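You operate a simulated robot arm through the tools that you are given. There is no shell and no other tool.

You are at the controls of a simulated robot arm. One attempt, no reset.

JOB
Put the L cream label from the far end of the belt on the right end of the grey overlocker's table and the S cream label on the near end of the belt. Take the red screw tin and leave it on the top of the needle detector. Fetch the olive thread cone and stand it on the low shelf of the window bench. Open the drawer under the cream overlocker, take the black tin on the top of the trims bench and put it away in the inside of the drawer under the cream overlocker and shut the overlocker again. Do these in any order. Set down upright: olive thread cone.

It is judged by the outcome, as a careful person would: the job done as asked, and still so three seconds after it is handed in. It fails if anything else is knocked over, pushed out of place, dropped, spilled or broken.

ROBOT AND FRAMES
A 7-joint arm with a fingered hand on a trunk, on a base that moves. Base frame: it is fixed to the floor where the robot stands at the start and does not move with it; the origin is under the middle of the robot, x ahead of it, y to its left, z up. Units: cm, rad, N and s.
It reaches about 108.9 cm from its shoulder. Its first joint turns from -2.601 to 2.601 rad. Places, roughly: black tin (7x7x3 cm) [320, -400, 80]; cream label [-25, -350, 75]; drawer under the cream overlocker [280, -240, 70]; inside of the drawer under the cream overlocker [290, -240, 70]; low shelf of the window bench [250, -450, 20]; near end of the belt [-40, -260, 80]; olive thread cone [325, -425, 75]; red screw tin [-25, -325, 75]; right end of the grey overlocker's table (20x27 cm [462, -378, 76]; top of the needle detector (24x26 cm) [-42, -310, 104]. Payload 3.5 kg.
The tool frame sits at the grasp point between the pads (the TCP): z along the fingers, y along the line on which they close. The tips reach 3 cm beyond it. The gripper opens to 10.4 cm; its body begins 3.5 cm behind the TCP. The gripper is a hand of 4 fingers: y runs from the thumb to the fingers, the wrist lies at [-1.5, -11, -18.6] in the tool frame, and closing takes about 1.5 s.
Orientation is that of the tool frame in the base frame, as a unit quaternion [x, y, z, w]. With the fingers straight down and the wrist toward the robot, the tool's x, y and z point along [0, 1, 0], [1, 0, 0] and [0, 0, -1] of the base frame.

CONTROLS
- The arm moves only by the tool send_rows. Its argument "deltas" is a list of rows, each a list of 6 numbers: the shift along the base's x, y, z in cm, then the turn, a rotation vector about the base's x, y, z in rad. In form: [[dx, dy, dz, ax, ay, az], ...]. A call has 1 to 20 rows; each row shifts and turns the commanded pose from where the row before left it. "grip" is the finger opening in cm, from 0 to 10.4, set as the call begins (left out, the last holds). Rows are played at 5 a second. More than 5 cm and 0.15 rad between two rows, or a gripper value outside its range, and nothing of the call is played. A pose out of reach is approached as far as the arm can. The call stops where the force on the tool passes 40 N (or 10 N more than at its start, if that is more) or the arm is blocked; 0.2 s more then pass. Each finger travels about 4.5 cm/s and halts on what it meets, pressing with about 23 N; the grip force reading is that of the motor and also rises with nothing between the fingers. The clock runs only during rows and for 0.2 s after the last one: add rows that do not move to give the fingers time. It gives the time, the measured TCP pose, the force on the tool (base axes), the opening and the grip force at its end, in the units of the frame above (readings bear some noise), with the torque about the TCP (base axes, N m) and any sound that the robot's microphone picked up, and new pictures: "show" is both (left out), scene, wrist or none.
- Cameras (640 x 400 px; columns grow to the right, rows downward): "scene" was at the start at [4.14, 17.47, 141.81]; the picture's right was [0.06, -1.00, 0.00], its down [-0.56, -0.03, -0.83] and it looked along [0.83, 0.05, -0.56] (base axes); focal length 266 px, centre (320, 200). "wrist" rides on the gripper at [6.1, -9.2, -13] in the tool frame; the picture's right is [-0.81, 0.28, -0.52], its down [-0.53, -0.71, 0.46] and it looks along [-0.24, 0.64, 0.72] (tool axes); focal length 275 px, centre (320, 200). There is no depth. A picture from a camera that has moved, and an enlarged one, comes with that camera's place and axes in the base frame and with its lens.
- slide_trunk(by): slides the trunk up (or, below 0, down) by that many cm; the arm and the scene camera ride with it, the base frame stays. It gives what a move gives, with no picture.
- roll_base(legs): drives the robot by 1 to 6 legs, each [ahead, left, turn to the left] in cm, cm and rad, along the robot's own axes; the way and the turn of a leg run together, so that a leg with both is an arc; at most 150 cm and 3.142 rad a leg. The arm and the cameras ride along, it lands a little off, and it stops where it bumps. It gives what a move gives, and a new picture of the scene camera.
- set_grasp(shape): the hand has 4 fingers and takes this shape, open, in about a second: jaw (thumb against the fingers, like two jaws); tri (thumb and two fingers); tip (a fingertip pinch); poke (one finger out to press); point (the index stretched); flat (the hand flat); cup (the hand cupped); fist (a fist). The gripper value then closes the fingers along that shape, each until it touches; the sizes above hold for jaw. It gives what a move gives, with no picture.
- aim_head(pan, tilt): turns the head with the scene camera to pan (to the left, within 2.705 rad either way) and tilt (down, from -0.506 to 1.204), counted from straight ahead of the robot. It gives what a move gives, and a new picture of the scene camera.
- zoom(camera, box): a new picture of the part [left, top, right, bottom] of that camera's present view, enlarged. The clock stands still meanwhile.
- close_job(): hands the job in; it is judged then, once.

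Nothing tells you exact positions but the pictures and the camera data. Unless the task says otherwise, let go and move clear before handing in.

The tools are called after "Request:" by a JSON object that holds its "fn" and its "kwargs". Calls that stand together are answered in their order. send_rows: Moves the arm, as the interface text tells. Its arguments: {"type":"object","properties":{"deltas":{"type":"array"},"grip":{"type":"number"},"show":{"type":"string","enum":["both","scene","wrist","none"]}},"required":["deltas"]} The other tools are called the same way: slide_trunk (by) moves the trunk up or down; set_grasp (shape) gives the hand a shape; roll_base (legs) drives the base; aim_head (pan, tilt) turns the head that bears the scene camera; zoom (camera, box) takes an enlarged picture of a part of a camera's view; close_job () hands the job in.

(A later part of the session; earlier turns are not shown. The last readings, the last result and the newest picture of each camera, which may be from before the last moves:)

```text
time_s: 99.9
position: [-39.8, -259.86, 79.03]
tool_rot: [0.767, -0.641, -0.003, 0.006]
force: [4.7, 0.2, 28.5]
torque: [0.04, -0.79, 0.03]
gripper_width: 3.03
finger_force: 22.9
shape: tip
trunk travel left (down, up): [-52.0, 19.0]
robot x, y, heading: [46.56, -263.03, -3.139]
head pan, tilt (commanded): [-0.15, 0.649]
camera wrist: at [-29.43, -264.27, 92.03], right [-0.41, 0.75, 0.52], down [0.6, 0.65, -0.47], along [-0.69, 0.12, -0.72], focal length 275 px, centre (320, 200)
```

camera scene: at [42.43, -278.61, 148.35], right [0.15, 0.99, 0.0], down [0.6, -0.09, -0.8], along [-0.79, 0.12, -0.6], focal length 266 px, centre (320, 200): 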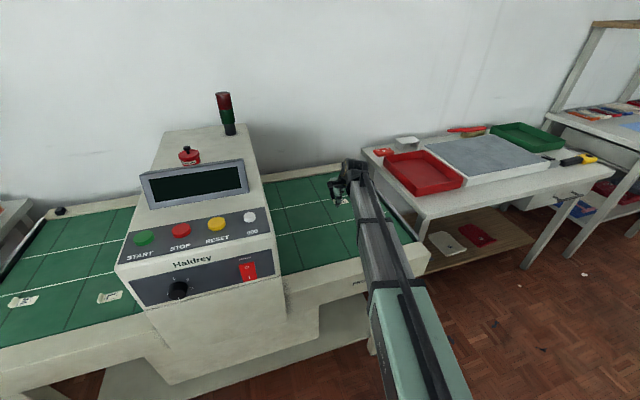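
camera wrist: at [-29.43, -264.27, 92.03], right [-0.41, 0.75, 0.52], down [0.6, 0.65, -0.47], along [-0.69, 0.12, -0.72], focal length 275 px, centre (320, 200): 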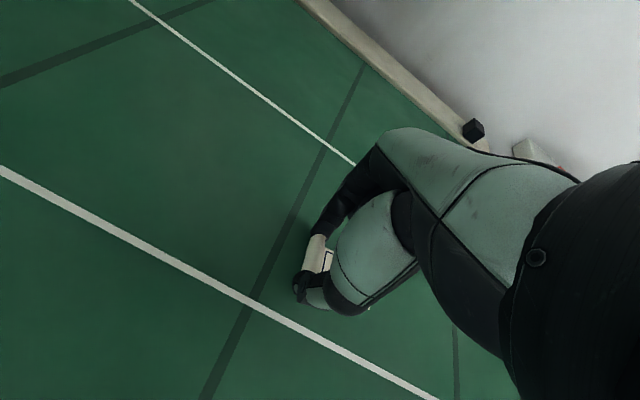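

The fingertips touch the belt. I'll ease up slightly, open the fingers, then rise.

Request:
{"fn": "send_rows", "kwargs": {"deltas": [[0, 0, 0.3, 0, 0, 0], [0, 0, 0, 0, 0, 0]], "show": "none"}}

Request:
{"fn": "send_rows", "kwargs": {"deltas": [[0, 0, 0, 0, 0, 0], [0, 0, 0, 0, 0, 0], [0, 0, 0, 0, 0, 0], [0, 0, 0, 0, 0, 0], [0, 0, 0, 0, 0, 0], [0, 0, 0, 0, 0, 0]], "grip": 7, "show": "wrist"}}

Request:
{"fn": "send_rows", "kwargs": {"deltas": [[0, 0, 2, 0, 0, 0], [0, 0, 4, 0, 0, 0], [0, 0, 4, 0, 0, 0], [0, 0, 4, 0, 0, 0]], "show": "wrist"}}

```text
time_s: 100.5
position: [-39.9, -259.85, 79.07]
tool_rot: [0.768, -0.641, -0.002, 0.004]
force: [4.6, 0.4, 11.1]
torque: [0.08, -0.41, -0.01]
gripper_width: 2.98
finger_force: 23.0
shape: tip
trunk travel left (down, up): [-52.0, 19.0]
robot x, y, heading: [46.68, -262.64, -3.143]
head pan, tilt (commanded): [-0.15, 0.649]
```

```text
time_s: 101.9
position: [-39.85, -259.89, 79.0]
tool_rot: [0.767, -0.641, -0.002, 0.004]
force: [-4.1, -1.3, 10.0]
torque: [0.02, -0.27, 0.01]
gripper_width: 6.4
finger_force: 0.1
shape: tip
trunk travel left (down, up): [-52.0, 19.0]
robot x, y, heading: [46.61, -263.09, -3.147]
head pan, tilt (commanded): [-0.15, 0.649]
camera wrist: at [-29.59, -264.3, 92.1], right [-0.41, 0.75, 0.52], down [0.6, 0.65, -0.46], along [-0.68, 0.12, -0.72], focal length 275 px, centre (320, 200)
```

wrist: 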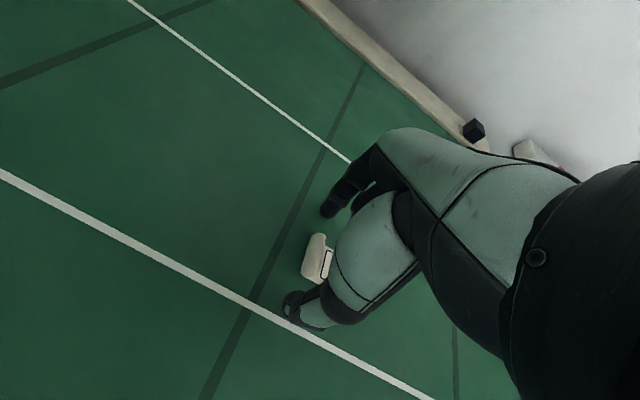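

```text
time_s: 102.9
position: [-39.82, -260.04, 92.95]
tool_rot: [0.768, -0.64, -0.001, 0.004]
force: [-0.5, 0.6, 0.6]
torque: [-0.07, 0.0, -0.02]
gripper_width: 6.95
finger_force: 0.1
shape: tip
trunk travel left (down, up): [-52.0, 19.0]
robot x, y, heading: [46.66, -263.24, -3.138]
head pan, tilt (commanded): [-0.15, 0.649]
camera wrist: at [-29.54, -264.4, 106.09], right [-0.41, 0.75, 0.52], down [0.6, 0.65, -0.46], along [-0.68, 0.12, -0.72], focal length 275 px, centre (320, 200)
```

wrist: 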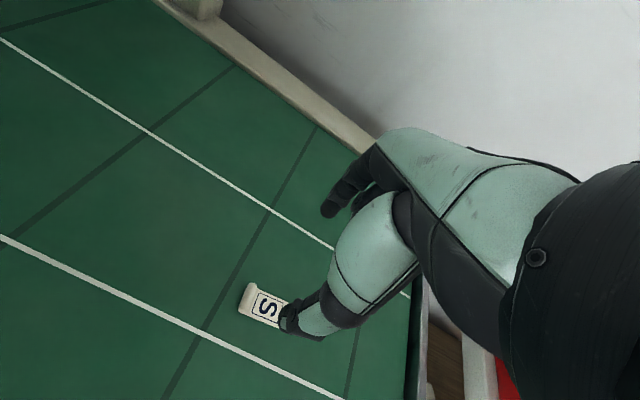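

The S label lies flat on the near end. Now raise high, pull back, and return for the L label.

Request:
{"fn": "send_rows", "kwargs": {"deltas": [[0, 0, 4, 0, 0, 0], [0, 0, 4, 0, 0, 0], [0, 0, 4.5, 0, 0, 0], [0, 0, 4.5, 0, 0, 0], [1, 0, 4.5, 0, 0, 0], [2, 0, 4.5, 0, 0, 0], [2, 0, 4.5, 0, 0, 0], [3, 0, 3.5, 0, 0, 0], [4.5, 0, 0, 0, 0, 0], [4.5, 0, 0, 0, 0, 0], [4.5, 0, 0, 0, 0, 0], [4.5, 0, 0, 0, 0, 0], [4, 0, 0, 0, 0, 0]], "show": "scene"}}

```text
time_s: 105.7
position: [-9.85, -260.14, 127.17]
tool_rot: [0.768, -0.641, 0.0, 0.004]
force: [-0.6, -0.3, 0.5]
torque: [0.02, -0.01, 0.0]
gripper_width: 6.96
finger_force: 0.1
shape: tip
trunk travel left (down, up): [-52.0, 19.0]
robot x, y, heading: [46.74, -262.78, -3.137]
head pan, tilt (commanded): [-0.15, 0.649]
camera scene: at [42.46, -278.61, 148.35], right [0.15, 0.99, 0.0], down [0.6, -0.09, -0.8], along [-0.79, 0.12, -0.6], focal length 266 px, centre (320, 200)
```

scene: 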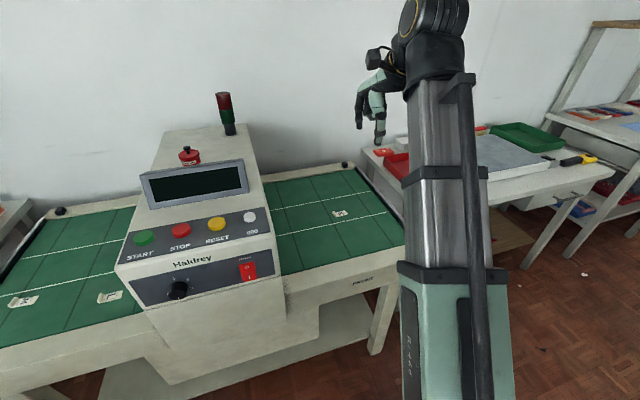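

Driving left so that the hand comes above the L label.

Request:
{"fn": "roll_base", "kwargs": {"legs": [[0, 76, 0]]}}

Request:
{"fn": "send_rows", "kwargs": {"deltas": [[0, 0, -4, 0, 0, 0], [0, 0, -4, 0, 0, 0], [0, 0, -4, 0, 0, 0], [0, 0, 0, 0, 0, 0]], "show": "both"}}

```text
time_s: 109.8
position: [-10.24, -335.22, 127.09]
tool_rot: [0.764, -0.645, -0.002, 0.005]
force: [-0.9, -0.7, 0.4]
torque: [-0.04, 0.01, -0.02]
gripper_width: 6.99
finger_force: 0.0
shape: tip
trunk travel left (down, up): [-52.0, 19.0]
robot x, y, heading: [46.03, -338.93, 3.131]
head pan, tilt (commanded): [-0.15, 0.649]
camera scene: at [41.9, -354.33, 148.35], right [0.16, 0.99, 0.0], down [0.6, -0.1, -0.8], along [-0.79, 0.13, -0.6], focal length 266 px, centre (320, 200)
```

scene: 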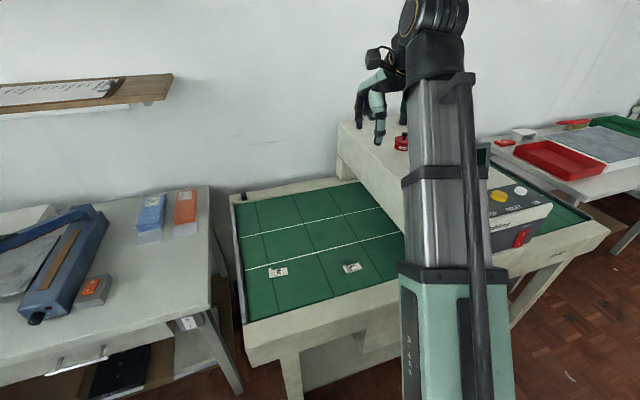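

```text
time_s: 110.8
position: [-10.04, -335.04, 114.99]
tool_rot: [0.764, -0.645, -0.001, 0.005]
force: [-0.8, 0.3, 0.2]
torque: [-0.02, -0.03, -0.01]
gripper_width: 6.98
finger_force: 0.1
shape: tip
trunk travel left (down, up): [-52.0, 19.0]
robot x, y, heading: [46.17, -338.91, 3.132]
head pan, tilt (commanded): [-0.15, 0.649]
camera scene: at [41.9, -354.31, 148.35], right [0.16, 0.99, 0.0], down [0.6, -0.1, -0.8], along [-0.79, 0.13, -0.6], focal length 266 px, centre (320, 200)
camera wrist: at [0.04, -339.61, 128.15], right [-0.4, 0.76, 0.52], down [0.61, 0.64, -0.46], along [-0.68, 0.13, -0.72], focal length 275 px, centre (320, 200)
```

scene: 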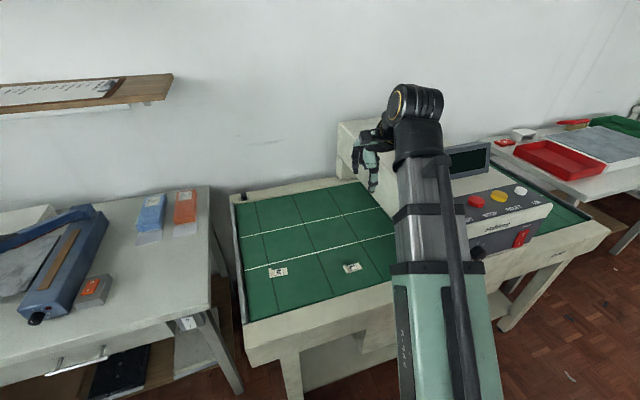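
wrist: 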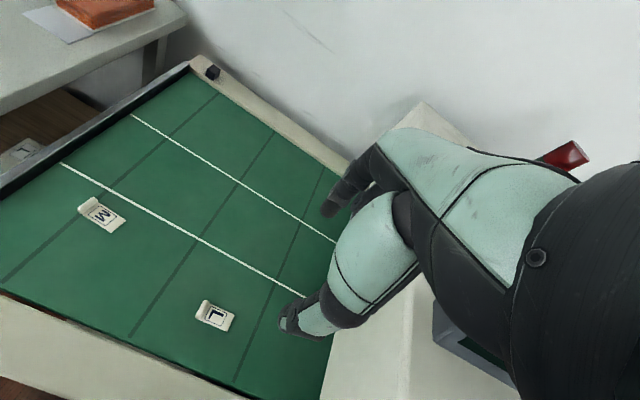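

L label's roll is at ≈(-12.2,-336.7). Moving above it and descending with the fingers 6 cm open.

Request:
{"fn": "send_rows", "kwargs": {"deltas": [[-1.1, -0.8, -4, 0, 0, 0], [-1.1, -0.8, -4, 0, 0, 0], [0, 0, -4.5, 0, 0, 0], [0, 0, -4.5, 0, 0, 0], [0, 0, -4.5, 0, 0, 0], [0, 0, -4.5, 0, 0, 0], [0, 0, -4, 0, 0, 0], [0, 0, 0, 0, 0, 0]], "grip": 6, "show": "wrist"}}

Request:
{"fn": "zoom", "kwargs": {"camera": "wrist", "box": [180, 160, 440, 380]}}

```text
time_s: 112.6
position: [-12.15, -337.01, 84.98]
tool_rot: [0.765, -0.645, -0.002, 0.005]
force: [-0.1, -0.8, -0.4]
torque: [0.0, 0.0, 0.01]
gripper_width: 6.05
finger_force: 0.1
shape: tip
trunk travel left (down, up): [-52.0, 19.0]
robot x, y, heading: [46.36, -338.7, 3.13]
head pan, tilt (commanded): [-0.15, 0.649]
camera wrist: at [-1.99, -341.39, 97.99], right [-0.4, 0.76, 0.52], down [0.61, 0.64, -0.46], along [-0.68, 0.13, -0.72], focal length 275 px, centre (320, 200)
```

wrist: 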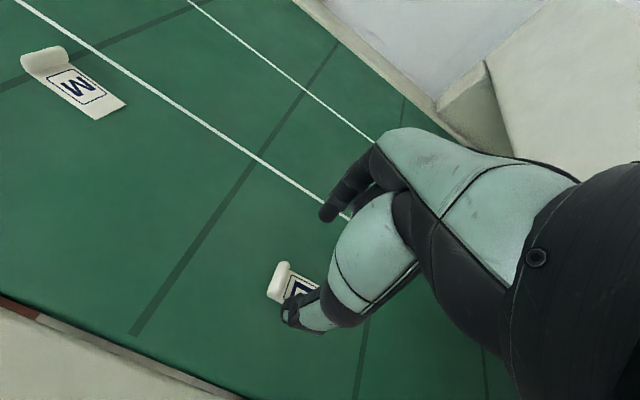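

```text
1.82 times, centred on (310, 270) of wrist
camera zoom: at [-1.99, -341.39, 97.99], right [-0.4, 0.76, 0.52], down [0.61, 0.64, -0.46], along [-0.68, 0.13, -0.72], focal length 500 px, centre (338, 73)
```

zoom: 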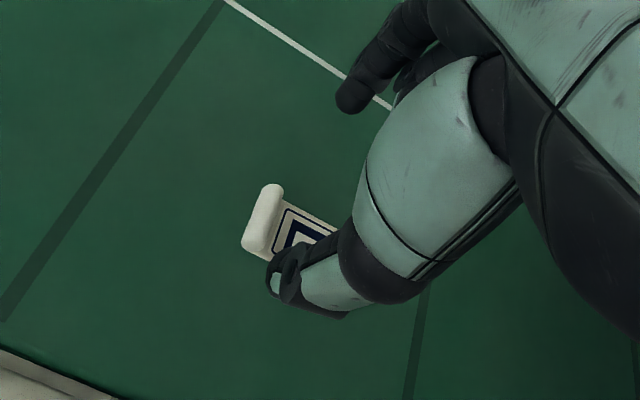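

Request:
{"fn": "send_rows", "kwargs": {"deltas": [[-0.4, 0.25, -2, 0, 0, 0], [0, 0, -2, 0, 0, 0], [0, 0, -1, 0, 0, 0], [0, 0, -0.5, 0, 0, 0], [0, 0, 0, 0, 0, 0]], "show": "wrist"}}

Request:
{"fn": "zoom", "kwargs": {"camera": "wrist", "box": [180, 160, 440, 380]}}

```text
time_s: 113.8
position: [-12.81, -336.54, 79.52]
tool_rot: [0.764, -0.645, -0.001, 0.004]
force: [-0.1, 0.1, 0.2]
torque: [-0.01, 0.01, -0.05]
gripper_width: 6.05
finger_force: 0.1
shape: tip
trunk travel left (down, up): [-52.0, 19.0]
robot x, y, heading: [46.21, -338.5, 3.129]
head pan, tilt (commanded): [-0.15, 0.649]
camera wrist: at [-2.53, -341.02, 92.69], right [-0.4, 0.76, 0.52], down [0.61, 0.64, -0.46], along [-0.68, 0.13, -0.72], focal length 275 px, centre (320, 200)
```

wrist: 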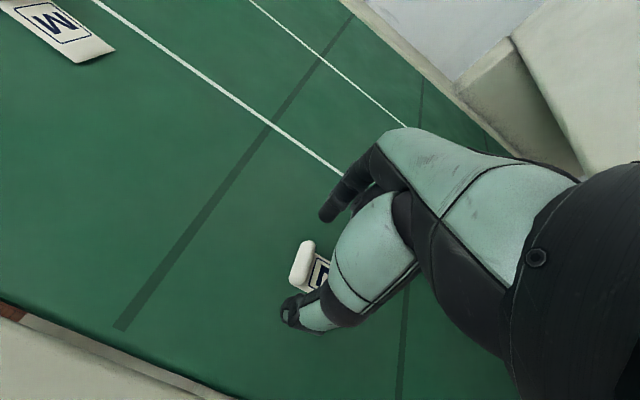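

```text
1.82 times, centred on (310, 270) of wrist
camera zoom: at [-2.53, -341.02, 92.69], right [-0.4, 0.76, 0.52], down [0.61, 0.64, -0.46], along [-0.68, 0.13, -0.72], focal length 500 px, centre (338, 73)
```

zoom: 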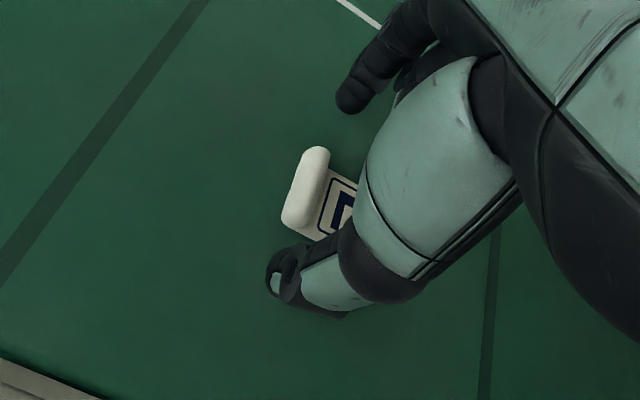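

Request:
{"fn": "send_rows", "kwargs": {"deltas": [[0, -0.3, 0, 0, 0, 0], [0, 0, -0.3, 0, 0, 0], [0, 0, -0.2, 0, 0, 0], [0, 0, 0, 0, 0, 0]], "show": "none"}}

Request:
{"fn": "send_rows", "kwargs": {"deltas": [[0, 0, 0, 0, 0, 0], [0, 0, 0, 0, 0, 0], [0, 0, 0, 0, 0, 0], [0, 0, 0, 0, 0, 0], [0, 0, 0, 0, 0, 0], [0, 0, 0, 0, 0, 0], [0, 0, 0, 0, 0, 0]], "grip": 0, "show": "wrist"}}

Request:
{"fn": "zoom", "kwargs": {"camera": "wrist", "box": [180, 160, 440, 380]}}

```text
time_s: 114.8
position: [-12.94, -336.84, 79.1]
tool_rot: [0.764, -0.645, -0.001, 0.003]
force: [-0.3, -0.4, -0.7]
torque: [-0.01, 0.0, 0.02]
gripper_width: 6.04
finger_force: 0.0
shape: tip
trunk travel left (down, up): [-52.0, 19.0]
robot x, y, heading: [46.17, -338.69, 3.129]
head pan, tilt (commanded): [-0.15, 0.649]
```

```text
time_s: 116.4
position: [-12.8, -336.91, 79.1]
tool_rot: [0.765, -0.645, -0.001, 0.004]
force: [0.4, -0.4, 0.2]
torque: [0.0, 0.03, -0.01]
gripper_width: 2.5
finger_force: 23.6
shape: tip
trunk travel left (down, up): [-52.0, 19.0]
robot x, y, heading: [46.4, -338.6, 3.129]
head pan, tilt (commanded): [-0.15, 0.649]
camera wrist: at [-2.58, -341.34, 92.17], right [-0.4, 0.76, 0.52], down [0.61, 0.64, -0.46], along [-0.68, 0.13, -0.72], focal length 275 px, centre (320, 200)
```

wrist: 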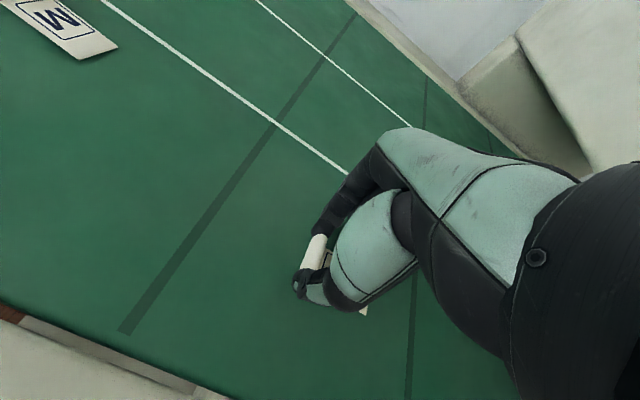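

```text
1.82 times, centred on (310, 270) of wrist
camera zoom: at [-2.58, -341.34, 92.17], right [-0.4, 0.76, 0.52], down [0.61, 0.64, -0.46], along [-0.68, 0.13, -0.72], focal length 500 px, centre (338, 73)
```

zoom: 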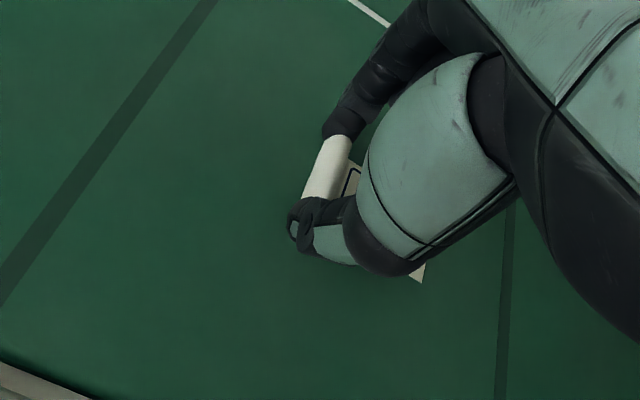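

Gripped. Lifting slightly to check the hold.

Request:
{"fn": "send_rows", "kwargs": {"deltas": [[0, 0, 0.8, 0, 0, 0], [0, 0, 1.5, 0, 0, 0], [0, 0, 2, 0, 0, 0], [0, 0, 3, 0, 0, 0], [0, 0, 3, 0, 0, 0], [0, 0, 0, 0, 0, 0]], "show": "wrist"}}

Request:
{"fn": "zoom", "kwargs": {"camera": "wrist", "box": [180, 160, 440, 380]}}

```text
time_s: 117.8
position: [-12.88, -336.87, 89.43]
tool_rot: [0.764, -0.645, -0.001, 0.004]
force: [0.1, 0.3, -0.2]
torque: [-0.02, 0.03, 0.01]
gripper_width: 2.55
finger_force: 23.2
shape: tip
trunk travel left (down, up): [-52.0, 19.0]
robot x, y, heading: [45.9, -338.53, 3.131]
head pan, tilt (commanded): [-0.15, 0.649]
camera wrist: at [-2.65, -341.27, 102.43], right [-0.4, 0.76, 0.52], down [0.61, 0.64, -0.46], along [-0.68, 0.13, -0.72], focal length 275 px, centre (320, 200)
```

wrist: 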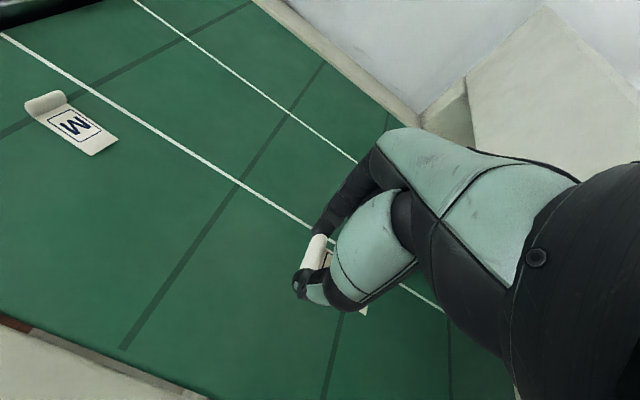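

```text
1.82 times, centred on (310, 270) of wrist
camera zoom: at [-2.65, -341.27, 102.43], right [-0.4, 0.76, 0.52], down [0.61, 0.64, -0.46], along [-0.68, 0.13, -0.72], focal length 500 px, centre (338, 73)
```

zoom: 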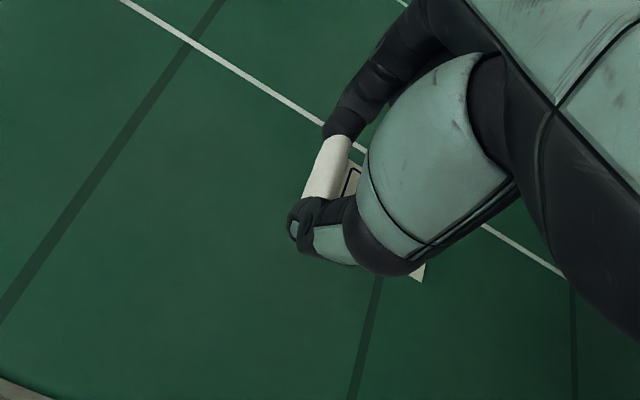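

The L label is held. I'll raise the arm, pull it in, and then move off toward the overlockers.

Request:
{"fn": "send_rows", "kwargs": {"deltas": [[0, 0, 4.5, 0, 0, 0], [0, 0, 4.5, 0, 0, 0], [1, 0, 4.5, 0, 0, 0], [2, 0, 4.5, 0, 0, 0], [3, 0, 3.5, 0, 0, 0], [3, 0, 3.5, 0, 0, 0], [3, 0, 3.5, 0, 0, 0], [4, 0, 2, 0, 0, 0], [4, 0, 0, 0, 0, 0]], "show": "none"}}

Request:
{"fn": "roll_base", "kwargs": {"legs": [[0, -72, 0]]}}

Request:
{"fn": "aim_head", "kwargs": {"pan": 2.6, "tilt": 0.5}}

```text
time_s: 119.8
position: [3.11, -336.08, 116.35]
tool_rot: [0.765, -0.644, 0.001, 0.004]
force: [1.0, -0.1, -0.3]
torque: [-0.03, -0.04, -0.06]
gripper_width: 2.51
finger_force: 23.1
shape: tip
out of reach, approached as far as the arm can: row 8, 9
trunk travel left (down, up): [-52.0, 19.0]
robot x, y, heading: [46.26, -338.72, 3.132]
head pan, tilt (commanded): [-0.15, 0.649]
```

```text
time_s: 123.7
position: [4.28, -264.39, 116.35]
tool_rot: [0.761, -0.649, -0.001, 0.004]
force: [0.4, -0.9, -0.1]
torque: [0.02, -0.01, 0.01]
gripper_width: 2.54
finger_force: 23.4
shape: tip
trunk travel left (down, up): [-52.0, 19.0]
robot x, y, heading: [47.07, -267.48, 3.122]
head pan, tilt (commanded): [-0.15, 0.649]
camera scene: at [42.89, -283.09, 148.35], right [0.17, 0.99, 0.0], down [0.6, -0.1, -0.8], along [-0.78, 0.14, -0.6], focal length 266 px, centre (320, 200)
```

scene: 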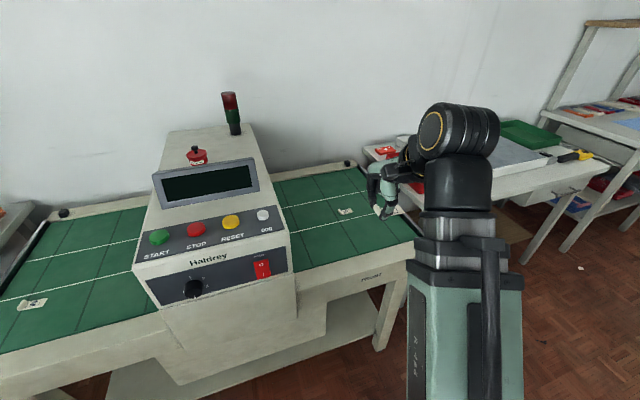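

```text
time_s: 126.2
position: [4.32, -264.37, 116.35]
tool_rot: [0.76, -0.649, -0.001, 0.004]
force: [-0.6, 0.0, -0.6]
torque: [0.0, 0.0, 0.03]
gripper_width: 2.52
finger_force: 23.1
shape: tip
trunk travel left (down, up): [-52.0, 19.0]
robot x, y, heading: [47.25, -267.45, 3.119]
head pan, tilt (commanded): [2.601, 0.499]
camera scene: at [59.13, -289.45, 149.69], right [-0.53, -0.85, 0.0], down [-0.4, 0.26, -0.88], along [0.74, -0.47, -0.48], focal length 266 px, centre (320, 200)
```

scene: 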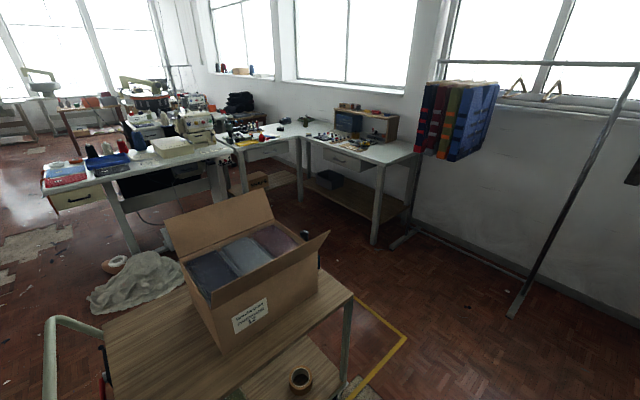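

Now I see the window side: cream overlocker table with a drawer at left, trims bench and window bench (with low shelf) at centre. I'll zoom for detail.

Request:
{"fn": "zoom", "kwargs": {"camera": "scene", "box": [20, 60, 220, 220]}}

Request:
{"fn": "zoom", "kwargs": {"camera": "scene", "box": [200, 80, 440, 260]}}

Request:
{"fn": "aim_head", "kwargs": {"pan": -2.6, "tilt": 0.5}}

```text
2.50 times, centred on (120, 140) of scene
camera zoom: at [59.13, -289.45, 149.69], right [-0.53, -0.85, 0.0], down [-0.4, 0.26, -0.88], along [0.74, -0.47, -0.48], focal length 664 px, centre (820, 350)
```

zoom: 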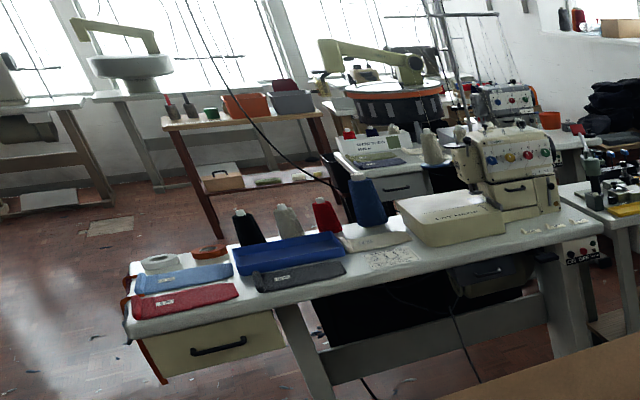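

```text
2.22 times, centred on (320, 170) of scene
camera zoom: at [59.13, -289.45, 149.69], right [-0.53, -0.85, 0.0], down [-0.4, 0.26, -0.88], along [0.74, -0.47, -0.48], focal length 590 px, centre (320, 267)
```

zoom: 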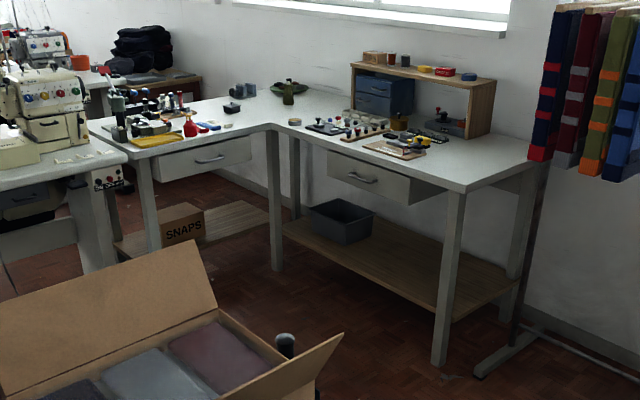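

```text
time_s: 130.2
position: [4.4, -264.31, 116.25]
tool_rot: [0.76, -0.65, -0.001, 0.004]
force: [0.5, 0.0, -0.2]
torque: [0.01, 0.01, 0.03]
gripper_width: 2.56
finger_force: 23.3
shape: tip
trunk travel left (down, up): [-52.0, 19.0]
robot x, y, heading: [47.5, -267.5, 3.117]
head pan, tilt (commanded): [-2.601, 0.499]
camera scene: at [59.34, -280.07, 149.69], right [0.5, -0.87, 0.0], down [-0.42, -0.24, -0.88], along [0.76, 0.44, -0.48], focal length 266 px, centre (320, 200)
```

scene: 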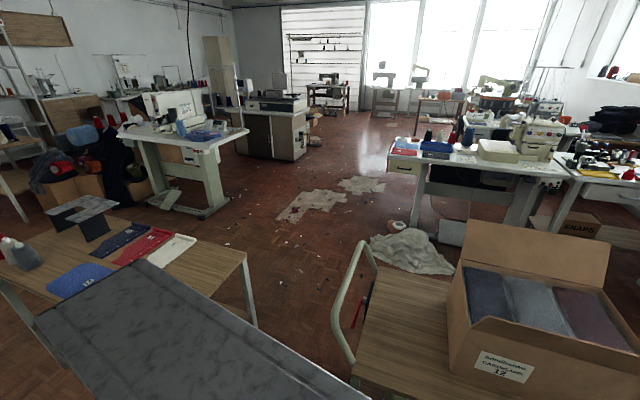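

I'll zoom on the grey overlocker area to plan the route there.

Request:
{"fn": "zoom", "kwargs": {"camera": "scene", "box": [380, 70, 640, 240]}}

Request:
{"fn": "zoom", "kwargs": {"camera": "scene", "box": [500, 80, 640, 180]}}

```text
2.35 times, centred on (510, 155) of scene
camera zoom: at [59.34, -280.07, 149.69], right [0.5, -0.87, 0.0], down [-0.42, -0.24, -0.88], along [0.76, 0.44, -0.48], focal length 625 px, centre (-127, 306)
```

zoom: 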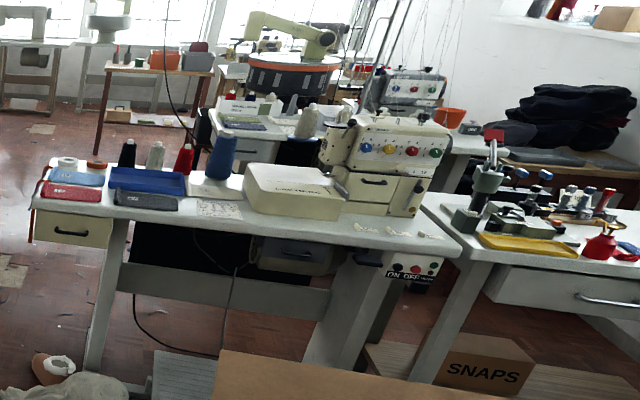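

```text
4.00 times, centred on (570, 130) of scene
camera zoom: at [59.34, -280.07, 149.69], right [0.5, -0.87, 0.0], down [-0.42, -0.24, -0.88], along [0.76, 0.44, -0.48], focal length 1063 px, centre (-680, 480)
```

zoom: 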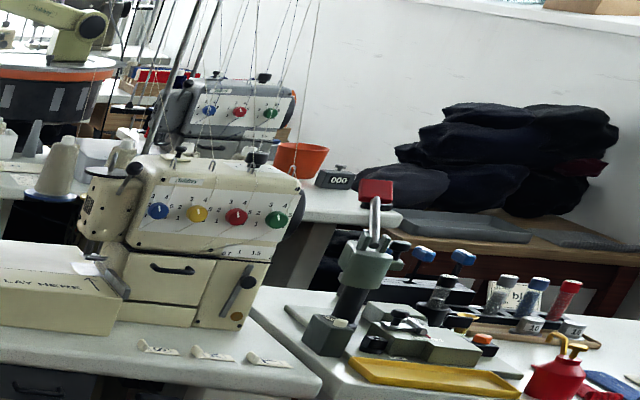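

The grey overlocker's table right end (by the orange pot) lies behind the trims bench. The gap between trolley and wooden table is too narrow, so I'll go back north up the aisle and around.

Request:
{"fn": "roll_base", "kwargs": {"legs": [[0, 0, -1.546], [0, 24, 0], [150, 0, 0]]}}

Request:
{"fn": "aim_head", "kwargs": {"pan": -0.8, "tilt": 0.5}}

```text
time_s: 142.9
position: [28.22, -73.34, 116.3]
tool_rot: [-0.08, 0.997, 0.003, -0.001]
force: [0.1, -0.5, -0.2]
torque: [0.0, -0.02, 0.0]
gripper_width: 2.49
finger_force: 22.7
shape: tip
trunk travel left (down, up): [-52.0, 19.0]
robot x, y, heading: [25.78, -116.48, 1.556]
head pan, tilt (commanded): [-2.601, 0.499]
camera scene: at [12.54, -128.64, 149.69], right [-0.87, -0.5, 0.0], down [-0.24, 0.41, -0.88], along [0.44, -0.76, -0.48], focal length 266 px, centre (320, 200)
```

scene: 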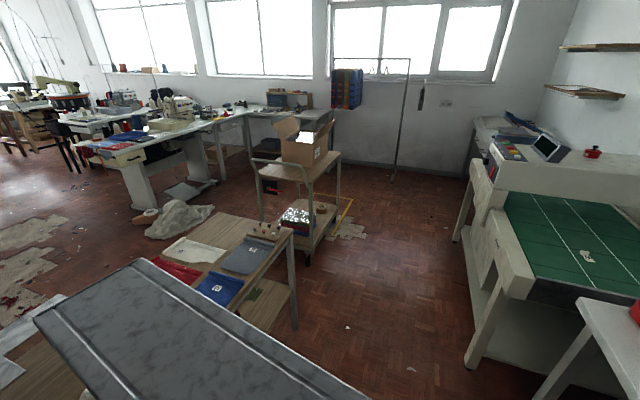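

```text
time_s: 144.7
position: [28.31, -73.25, 116.3]
tool_rot: [-0.081, 0.997, 0.004, -0.002]
force: [-0.2, -0.1, 0.5]
torque: [0.0, -0.01, -0.01]
gripper_width: 2.51
finger_force: 23.1
shape: tip
trunk travel left (down, up): [-52.0, 19.0]
robot x, y, heading: [25.37, -116.69, 1.554]
head pan, tilt (commanded): [-0.799, 0.499]
camera scene: at [14.65, -114.54, 149.69], right [0.68, -0.73, 0.0], down [-0.35, -0.33, -0.88], along [0.64, 0.6, -0.48], focal length 266 px, centre (320, 200)
```

scene: 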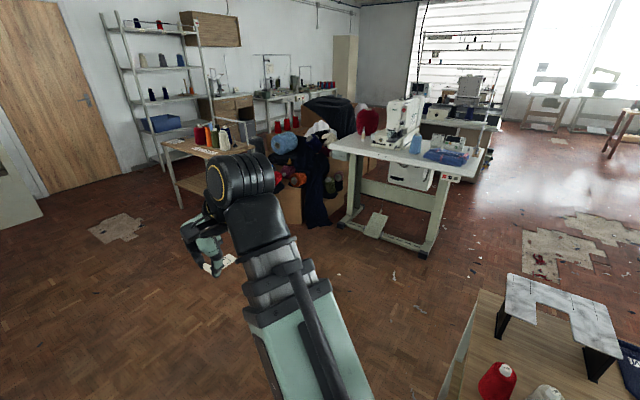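

The label is still level in the pinch. I'll continue: ahead, turn to face the far windows, and drive around the wooden table's north end.

Request:
{"fn": "roll_base", "kwargs": {"legs": [[48, 0, 0], [0, 0, -1.555], [122, 0, 0]]}}

Request:
{"fn": "aim_head", "kwargs": {"pan": -0.4, "tilt": 0.5}}

```text
time_s: 157.0
position: [190.06, -68.47, 116.39]
tool_rot: [0.635, 0.772, 0.003, 0.001]
force: [0.4, 0.0, -0.1]
torque: [0.0, -0.01, 0.01]
gripper_width: 2.49
finger_force: 22.8
shape: tip
trunk travel left (down, up): [-52.0, 19.0]
robot x, y, heading: [146.45, -66.57, 0.015]
head pan, tilt (commanded): [-0.799, 0.499]
camera scene: at [148.29, -56.44, 149.69], right [-0.71, -0.71, 0.0], down [-0.34, 0.34, -0.88], along [0.62, -0.62, -0.48], focal length 266 px, centre (320, 200)
```

scene: 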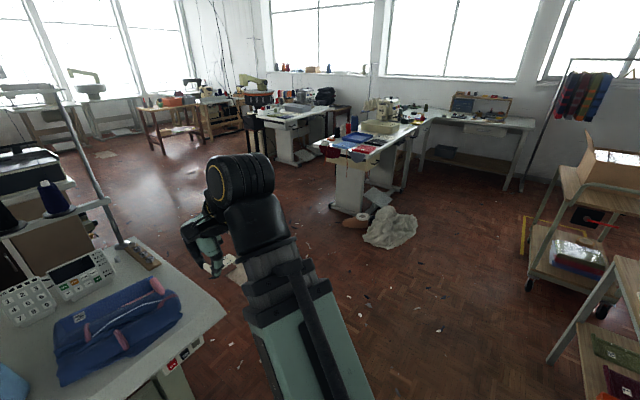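

```text
time_s: 157.9
position: [190.07, -68.53, 116.21]
tool_rot: [0.635, 0.772, 0.005, 0.002]
force: [0.6, -0.5, -0.2]
torque: [0.02, 0.04, 0.01]
gripper_width: 2.49
finger_force: 23.1
shape: tip
trunk travel left (down, up): [-52.0, 19.0]
robot x, y, heading: [146.28, -67.03, 0.013]
head pan, tilt (commanded): [-0.4, 0.499]
camera scene: at [150.28, -53.44, 149.69], right [-0.38, -0.93, 0.0], down [-0.44, 0.18, -0.88], along [0.81, -0.33, -0.48], focal length 266 px, centre (320, 200)
```

scene: 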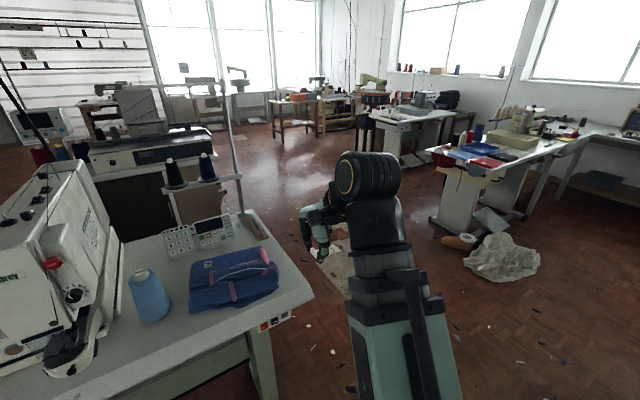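

Request:
{"fn": "zoom", "kwargs": {"camera": "scene", "box": [340, 60, 600, 250]}}

Request:
{"fn": "roll_base", "kwargs": {"legs": [[20, -75, 0]]}}

Request:
{"fn": "aim_head", "kwargs": {"pan": -0.4, "tilt": 0.4}}

```text
2.11 times, centred on (470, 155) of scene
camera zoom: at [150.28, -53.44, 149.69], right [-0.38, -0.93, 0.0], down [-0.44, 0.18, -0.88], along [0.81, -0.33, -0.48], focal length 560 px, centre (4, 295)
```

zoom: 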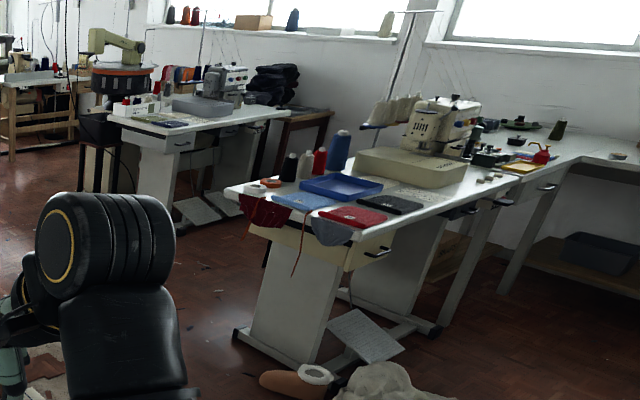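

```text
time_s: 162.1
position: [211.56, -143.28, 116.31]
tool_rot: [0.635, 0.773, 0.004, 0.001]
force: [0.5, 0.5, -0.3]
torque: [0.01, -0.03, 0.0]
gripper_width: 2.48
finger_force: 23.2
shape: tip
trunk travel left (down, up): [-52.0, 19.0]
robot x, y, heading: [168.25, -142.03, 0.016]
head pan, tilt (commanded): [-0.4, 0.499]
camera scene: at [171.75, -128.34, 149.69], right [-0.37, -0.93, 0.0], down [-0.44, 0.18, -0.88], along [0.81, -0.33, -0.48], focal length 266 px, centre (320, 200)
```

scene: 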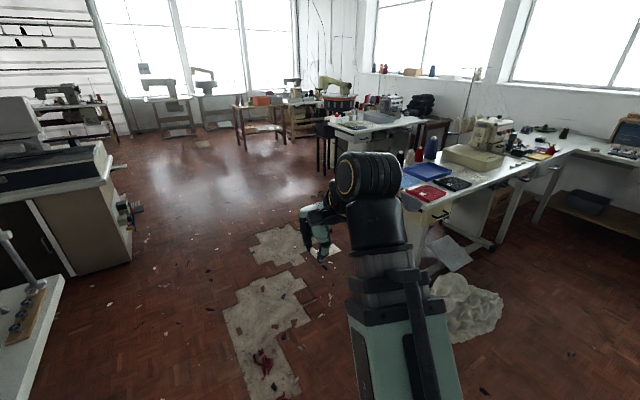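

```text
time_s: 162.8
position: [211.5, -143.29, 116.39]
tool_rot: [0.635, 0.773, 0.004, 0.002]
force: [-0.2, 0.5, 0.6]
torque: [-0.01, 0.0, 0.0]
gripper_width: 2.5
finger_force: 23.2
shape: tip
trunk travel left (down, up): [-52.0, 19.0]
robot x, y, heading: [168.28, -141.77, 0.024]
head pan, tilt (commanded): [-0.4, 0.4]
camera scene: at [171.9, -128.39, 150.6], right [-0.37, -0.93, 0.0], down [-0.36, 0.15, -0.92], along [0.85, -0.34, -0.39], focal length 266 px, centre (320, 200)
```

scene: 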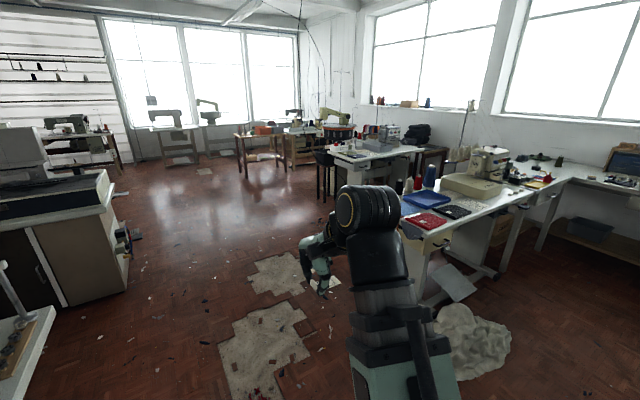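

The aisle between the cream table and the grey overlocker's table looks reachable. I'll drive forward past the cream table's left end.

Request:
{"fn": "roll_base", "kwargs": {"legs": [[145, -20, 0]]}}

Request:
{"fn": "aim_head", "kwargs": {"pan": -1.1, "tilt": 0.5}}

```text
time_s: 170.2
position: [359.82, -159.24, 116.3]
tool_rot: [0.629, 0.778, 0.003, 0.001]
force: [-0.6, -0.5, -0.2]
torque: [0.02, -0.03, 0.0]
gripper_width: 2.51
finger_force: 23.0
shape: tip
trunk travel left (down, up): [-52.0, 19.0]
robot x, y, heading: [316.41, -158.35, 0.033]
head pan, tilt (commanded): [-0.4, 0.4]
camera scene: at [319.98, -144.96, 150.6], right [-0.36, -0.93, 0.0], down [-0.36, 0.14, -0.92], along [0.86, -0.33, -0.39], focal length 266 px, centre (320, 200)
```

scene: 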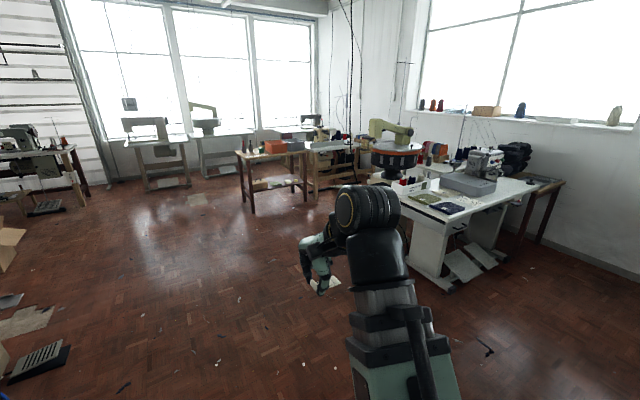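

```text
time_s: 171.2
position: [359.99, -159.23, 116.29]
tool_rot: [0.628, 0.778, 0.004, 0.002]
force: [0.0, 0.7, -0.3]
torque: [-0.01, -0.02, 0.0]
gripper_width: 2.49
finger_force: 22.8
shape: tip
trunk travel left (down, up): [-52.0, 19.0]
robot x, y, heading: [316.78, -158.56, 0.03]
head pan, tilt (commanded): [-1.1, 0.499]
camera scene: at [315.73, -149.59, 149.69], right [-0.88, -0.48, 0.0], down [-0.23, 0.42, -0.88], along [0.42, -0.77, -0.48], focal length 266 px, centre (320, 200)
```

scene: 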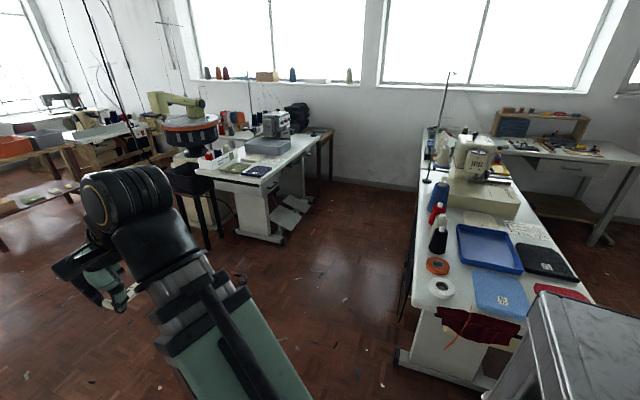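

The aisle to the grey overlocker's right end is open. I'll drive into it facing along the aisle.

Request:
{"fn": "roll_base", "kwargs": {"legs": [[60, -32, 0], [0, 0, -1.51], [100, 0, 0]]}}

Request:
{"fn": "aim_head", "kwargs": {"pan": 0.5, "tilt": 0.5}}

```text
time_s: 183.6
position: [383.98, -334.02, 116.26]
tool_rot: [0.993, 0.115, 0.002, 0.003]
force: [0.3, 0.4, -0.5]
torque: [0.01, 0.01, 0.02]
gripper_width: 2.47
finger_force: 23.1
shape: tip
trunk travel left (down, up): [-52.0, 19.0]
robot x, y, heading: [383.81, -291.31, -1.515]
head pan, tilt (commanded): [-1.1, 0.499]
camera scene: at [392.37, -289.91, 149.69], right [-0.5, 0.87, 0.0], down [0.41, 0.24, -0.88], along [-0.76, -0.44, -0.48], focal length 266 px, centre (320, 200)
```

scene: 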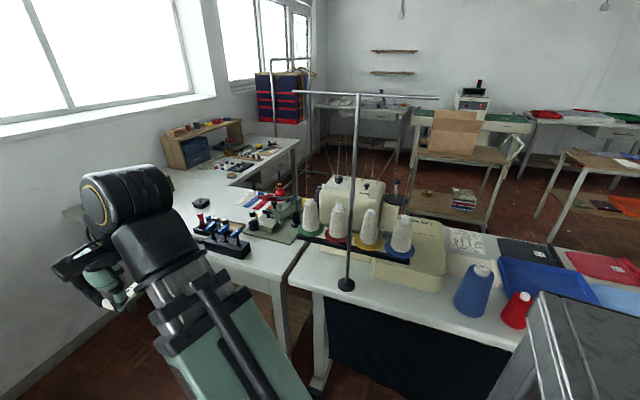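

```text
time_s: 185.3
position: [383.86, -334.07, 116.32]
tool_rot: [0.993, 0.116, 0.002, 0.003]
force: [-0.8, 0.5, 0.2]
torque: [0.01, 0.03, 0.01]
gripper_width: 2.45
finger_force: 23.0
shape: tip
trunk travel left (down, up): [-52.0, 19.0]
robot x, y, heading: [383.83, -290.86, -1.512]
head pan, tilt (commanded): [0.499, 0.499]
camera scene: at [405.02, -293.1, 149.69], right [-0.85, -0.52, 0.0], down [-0.25, 0.41, -0.88], along [0.46, -0.75, -0.48], focal length 266 px, centre (320, 200)
```

scene: 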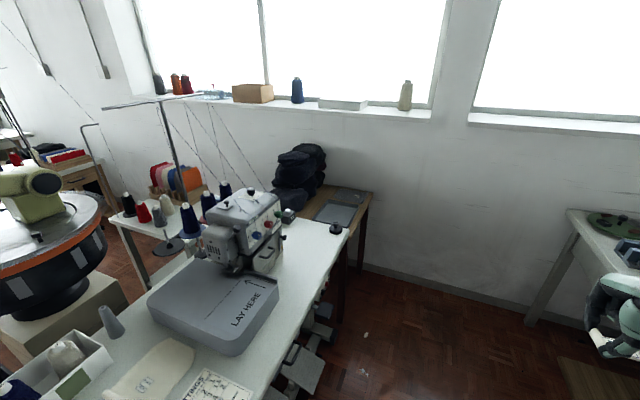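

Request:
{"fn": "zoom", "kwargs": {"camera": "scene", "box": [220, 160, 400, 290]}}

Request:
{"fn": "aim_head", "kwargs": {"pan": -0.5, "tilt": 0.5}}

Request:
{"fn": "zoom", "kwargs": {"camera": "scene", "box": [160, 100, 480, 300]}}

```text
3.08 times, centred on (310, 225) of scene
camera zoom: at [405.02, -293.1, 149.69], right [-0.85, -0.52, 0.0], down [-0.25, 0.41, -0.88], along [0.46, -0.75, -0.48], focal length 818 px, centre (351, 123)
```

zoom: 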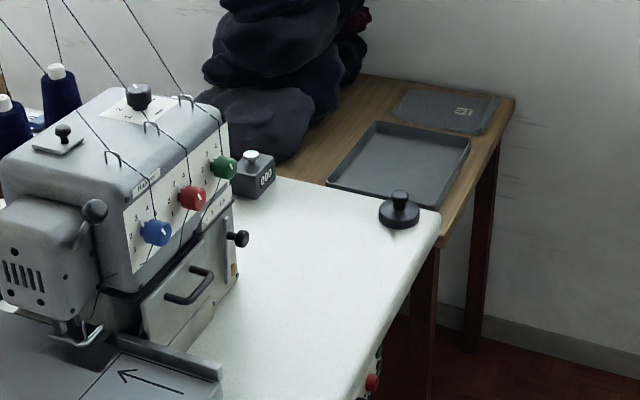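

```text
time_s: 186.6
position: [383.97, -334.0, 116.36]
tool_rot: [0.993, 0.116, 0.003, 0.005]
force: [0.4, 0.4, -0.2]
torque: [0.02, -0.01, 0.01]
gripper_width: 2.47
finger_force: 23.6
shape: tip
trunk travel left (down, up): [-52.0, 19.0]
robot x, y, heading: [383.78, -290.51, -1.519]
head pan, tilt (commanded): [-0.499, 0.499]
camera scene: at [396.33, -293.56, 149.69], right [-0.9, 0.43, 0.0], down [0.21, 0.43, -0.88], along [-0.38, -0.79, -0.48], focal length 266 px, centre (320, 200)
```

scene: 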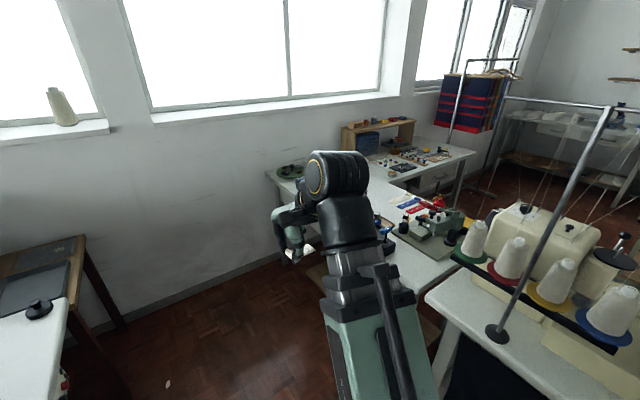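

```text
2.00 times, centred on (320, 200) of scene
camera zoom: at [396.33, -293.56, 149.69], right [-0.9, 0.43, 0.0], down [0.21, 0.43, -0.88], along [-0.38, -0.79, -0.48], focal length 532 px, centre (320, 200)
```

zoom: 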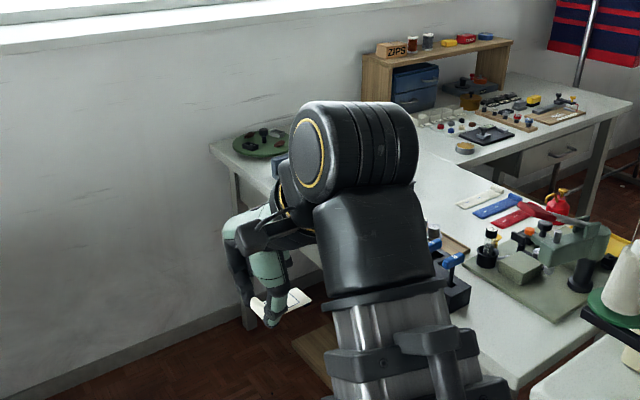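

The free spot on the grey table's right end is around (459,-374), between the counter and the black knob at the corner. I'll drive further in and turn to face the table.

Request:
{"fn": "roll_base", "kwargs": {"legs": [[56, 0, 0], [0, 0, 1.5]]}}

Request:
{"fn": "aim_head", "kwargs": {"pan": -0.4, "tilt": 0.75}}

```text
time_s: 193.5
position: [429.89, -346.45, 116.21]
tool_rot: [0.631, 0.776, 0.005, 0.002]
force: [0.2, -0.1, -0.1]
torque: [-0.02, 0.02, -0.01]
gripper_width: 2.49
finger_force: 23.2
shape: tip
trunk travel left (down, up): [-52.0, 19.0]
robot x, y, heading: [386.4, -345.4, 0.033]
head pan, tilt (commanded): [-0.499, 0.499]
camera scene: at [389.47, -332.83, 149.69], right [-0.45, -0.89, 0.0], down [-0.43, 0.22, -0.88], along [0.78, -0.4, -0.48], focal length 266 px, centre (320, 200)
```

scene: 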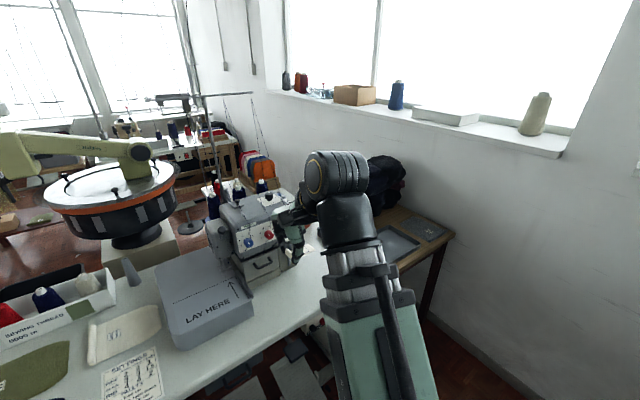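

```text
time_s: 194.2
position: [429.84, -346.4, 116.25]
tool_rot: [0.63, 0.777, 0.004, 0.002]
force: [0.3, 0.1, -0.8]
torque: [-0.02, 0.01, -0.01]
gripper_width: 2.45
finger_force: 22.9
shape: tip
trunk travel left (down, up): [-52.0, 19.0]
robot x, y, heading: [386.38, -345.58, 0.031]
head pan, tilt (commanded): [-0.4, 0.75]
camera scene: at [389.09, -331.72, 147.5], right [-0.36, -0.93, 0.0], down [-0.64, 0.25, -0.73], along [0.68, -0.27, -0.68], focal length 266 px, centre (320, 200)
```

scene: 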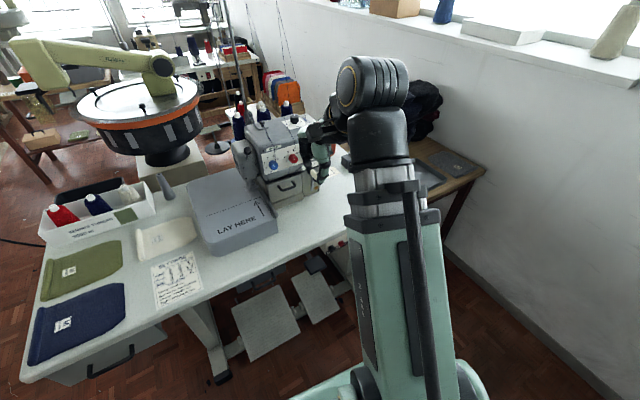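

I'll move the hand sideways first (away from the machine) and then forward over the free end of the table.

Request:
{"fn": "send_rows", "kwargs": {"deltas": [[0.5, -4.3, 0, 0, 0, 0], [0.5, -4.3, 0, 0, 0, 0], [0.5, -4.3, 0, 0, 0, 0], [0.5, -4.3, 0, 0, 0, 0], [0.5, -4.3, 0, 0, 0, 0], [0.5, -4.3, 0, 0, 0, 0], [4.3, 0, 0, 0, 0, 0], [4.3, 0, 0, 0, 0, 0], [4.3, 0, 0, 0, 0, 0], [4.3, 0, 0, 0, 0, 0], [4.3, 0, 0, 0, 0, 0], [4.3, 0, 0, 0, 0, 0]]}}

```text
time_s: 196.8
position: [458.73, -372.25, 116.27]
tool_rot: [0.63, 0.776, 0.003, 0.002]
force: [-0.3, 0.6, -0.2]
torque: [-0.01, 0.0, 0.02]
gripper_width: 2.46
finger_force: 23.1
shape: tip
trunk travel left (down, up): [-52.0, 19.0]
robot x, y, heading: [386.38, -345.91, 0.027]
head pan, tilt (commanded): [-0.4, 0.75]
camera scene: at [389.12, -331.72, 147.49], right [-0.36, -0.93, 0.0], down [-0.64, 0.25, -0.73], along [0.68, -0.27, -0.68], focal length 266 px, centre (320, 200)
camera wrist: at [448.54, -368.23, 129.31], right [0.43, -0.74, 0.52], down [-0.59, -0.67, -0.46], along [0.69, -0.1, -0.72], focal length 275 px, centre (320, 200)
```

scene: 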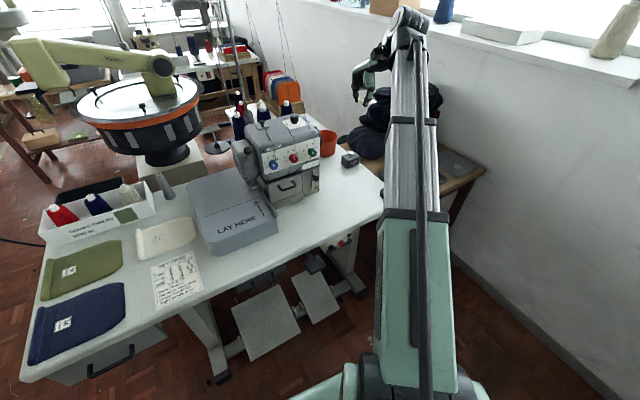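
wrist: 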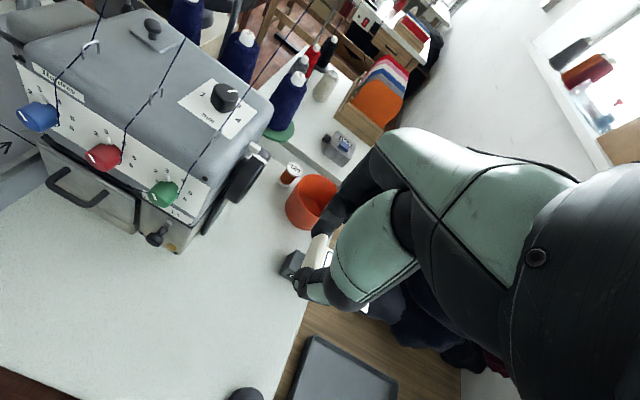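

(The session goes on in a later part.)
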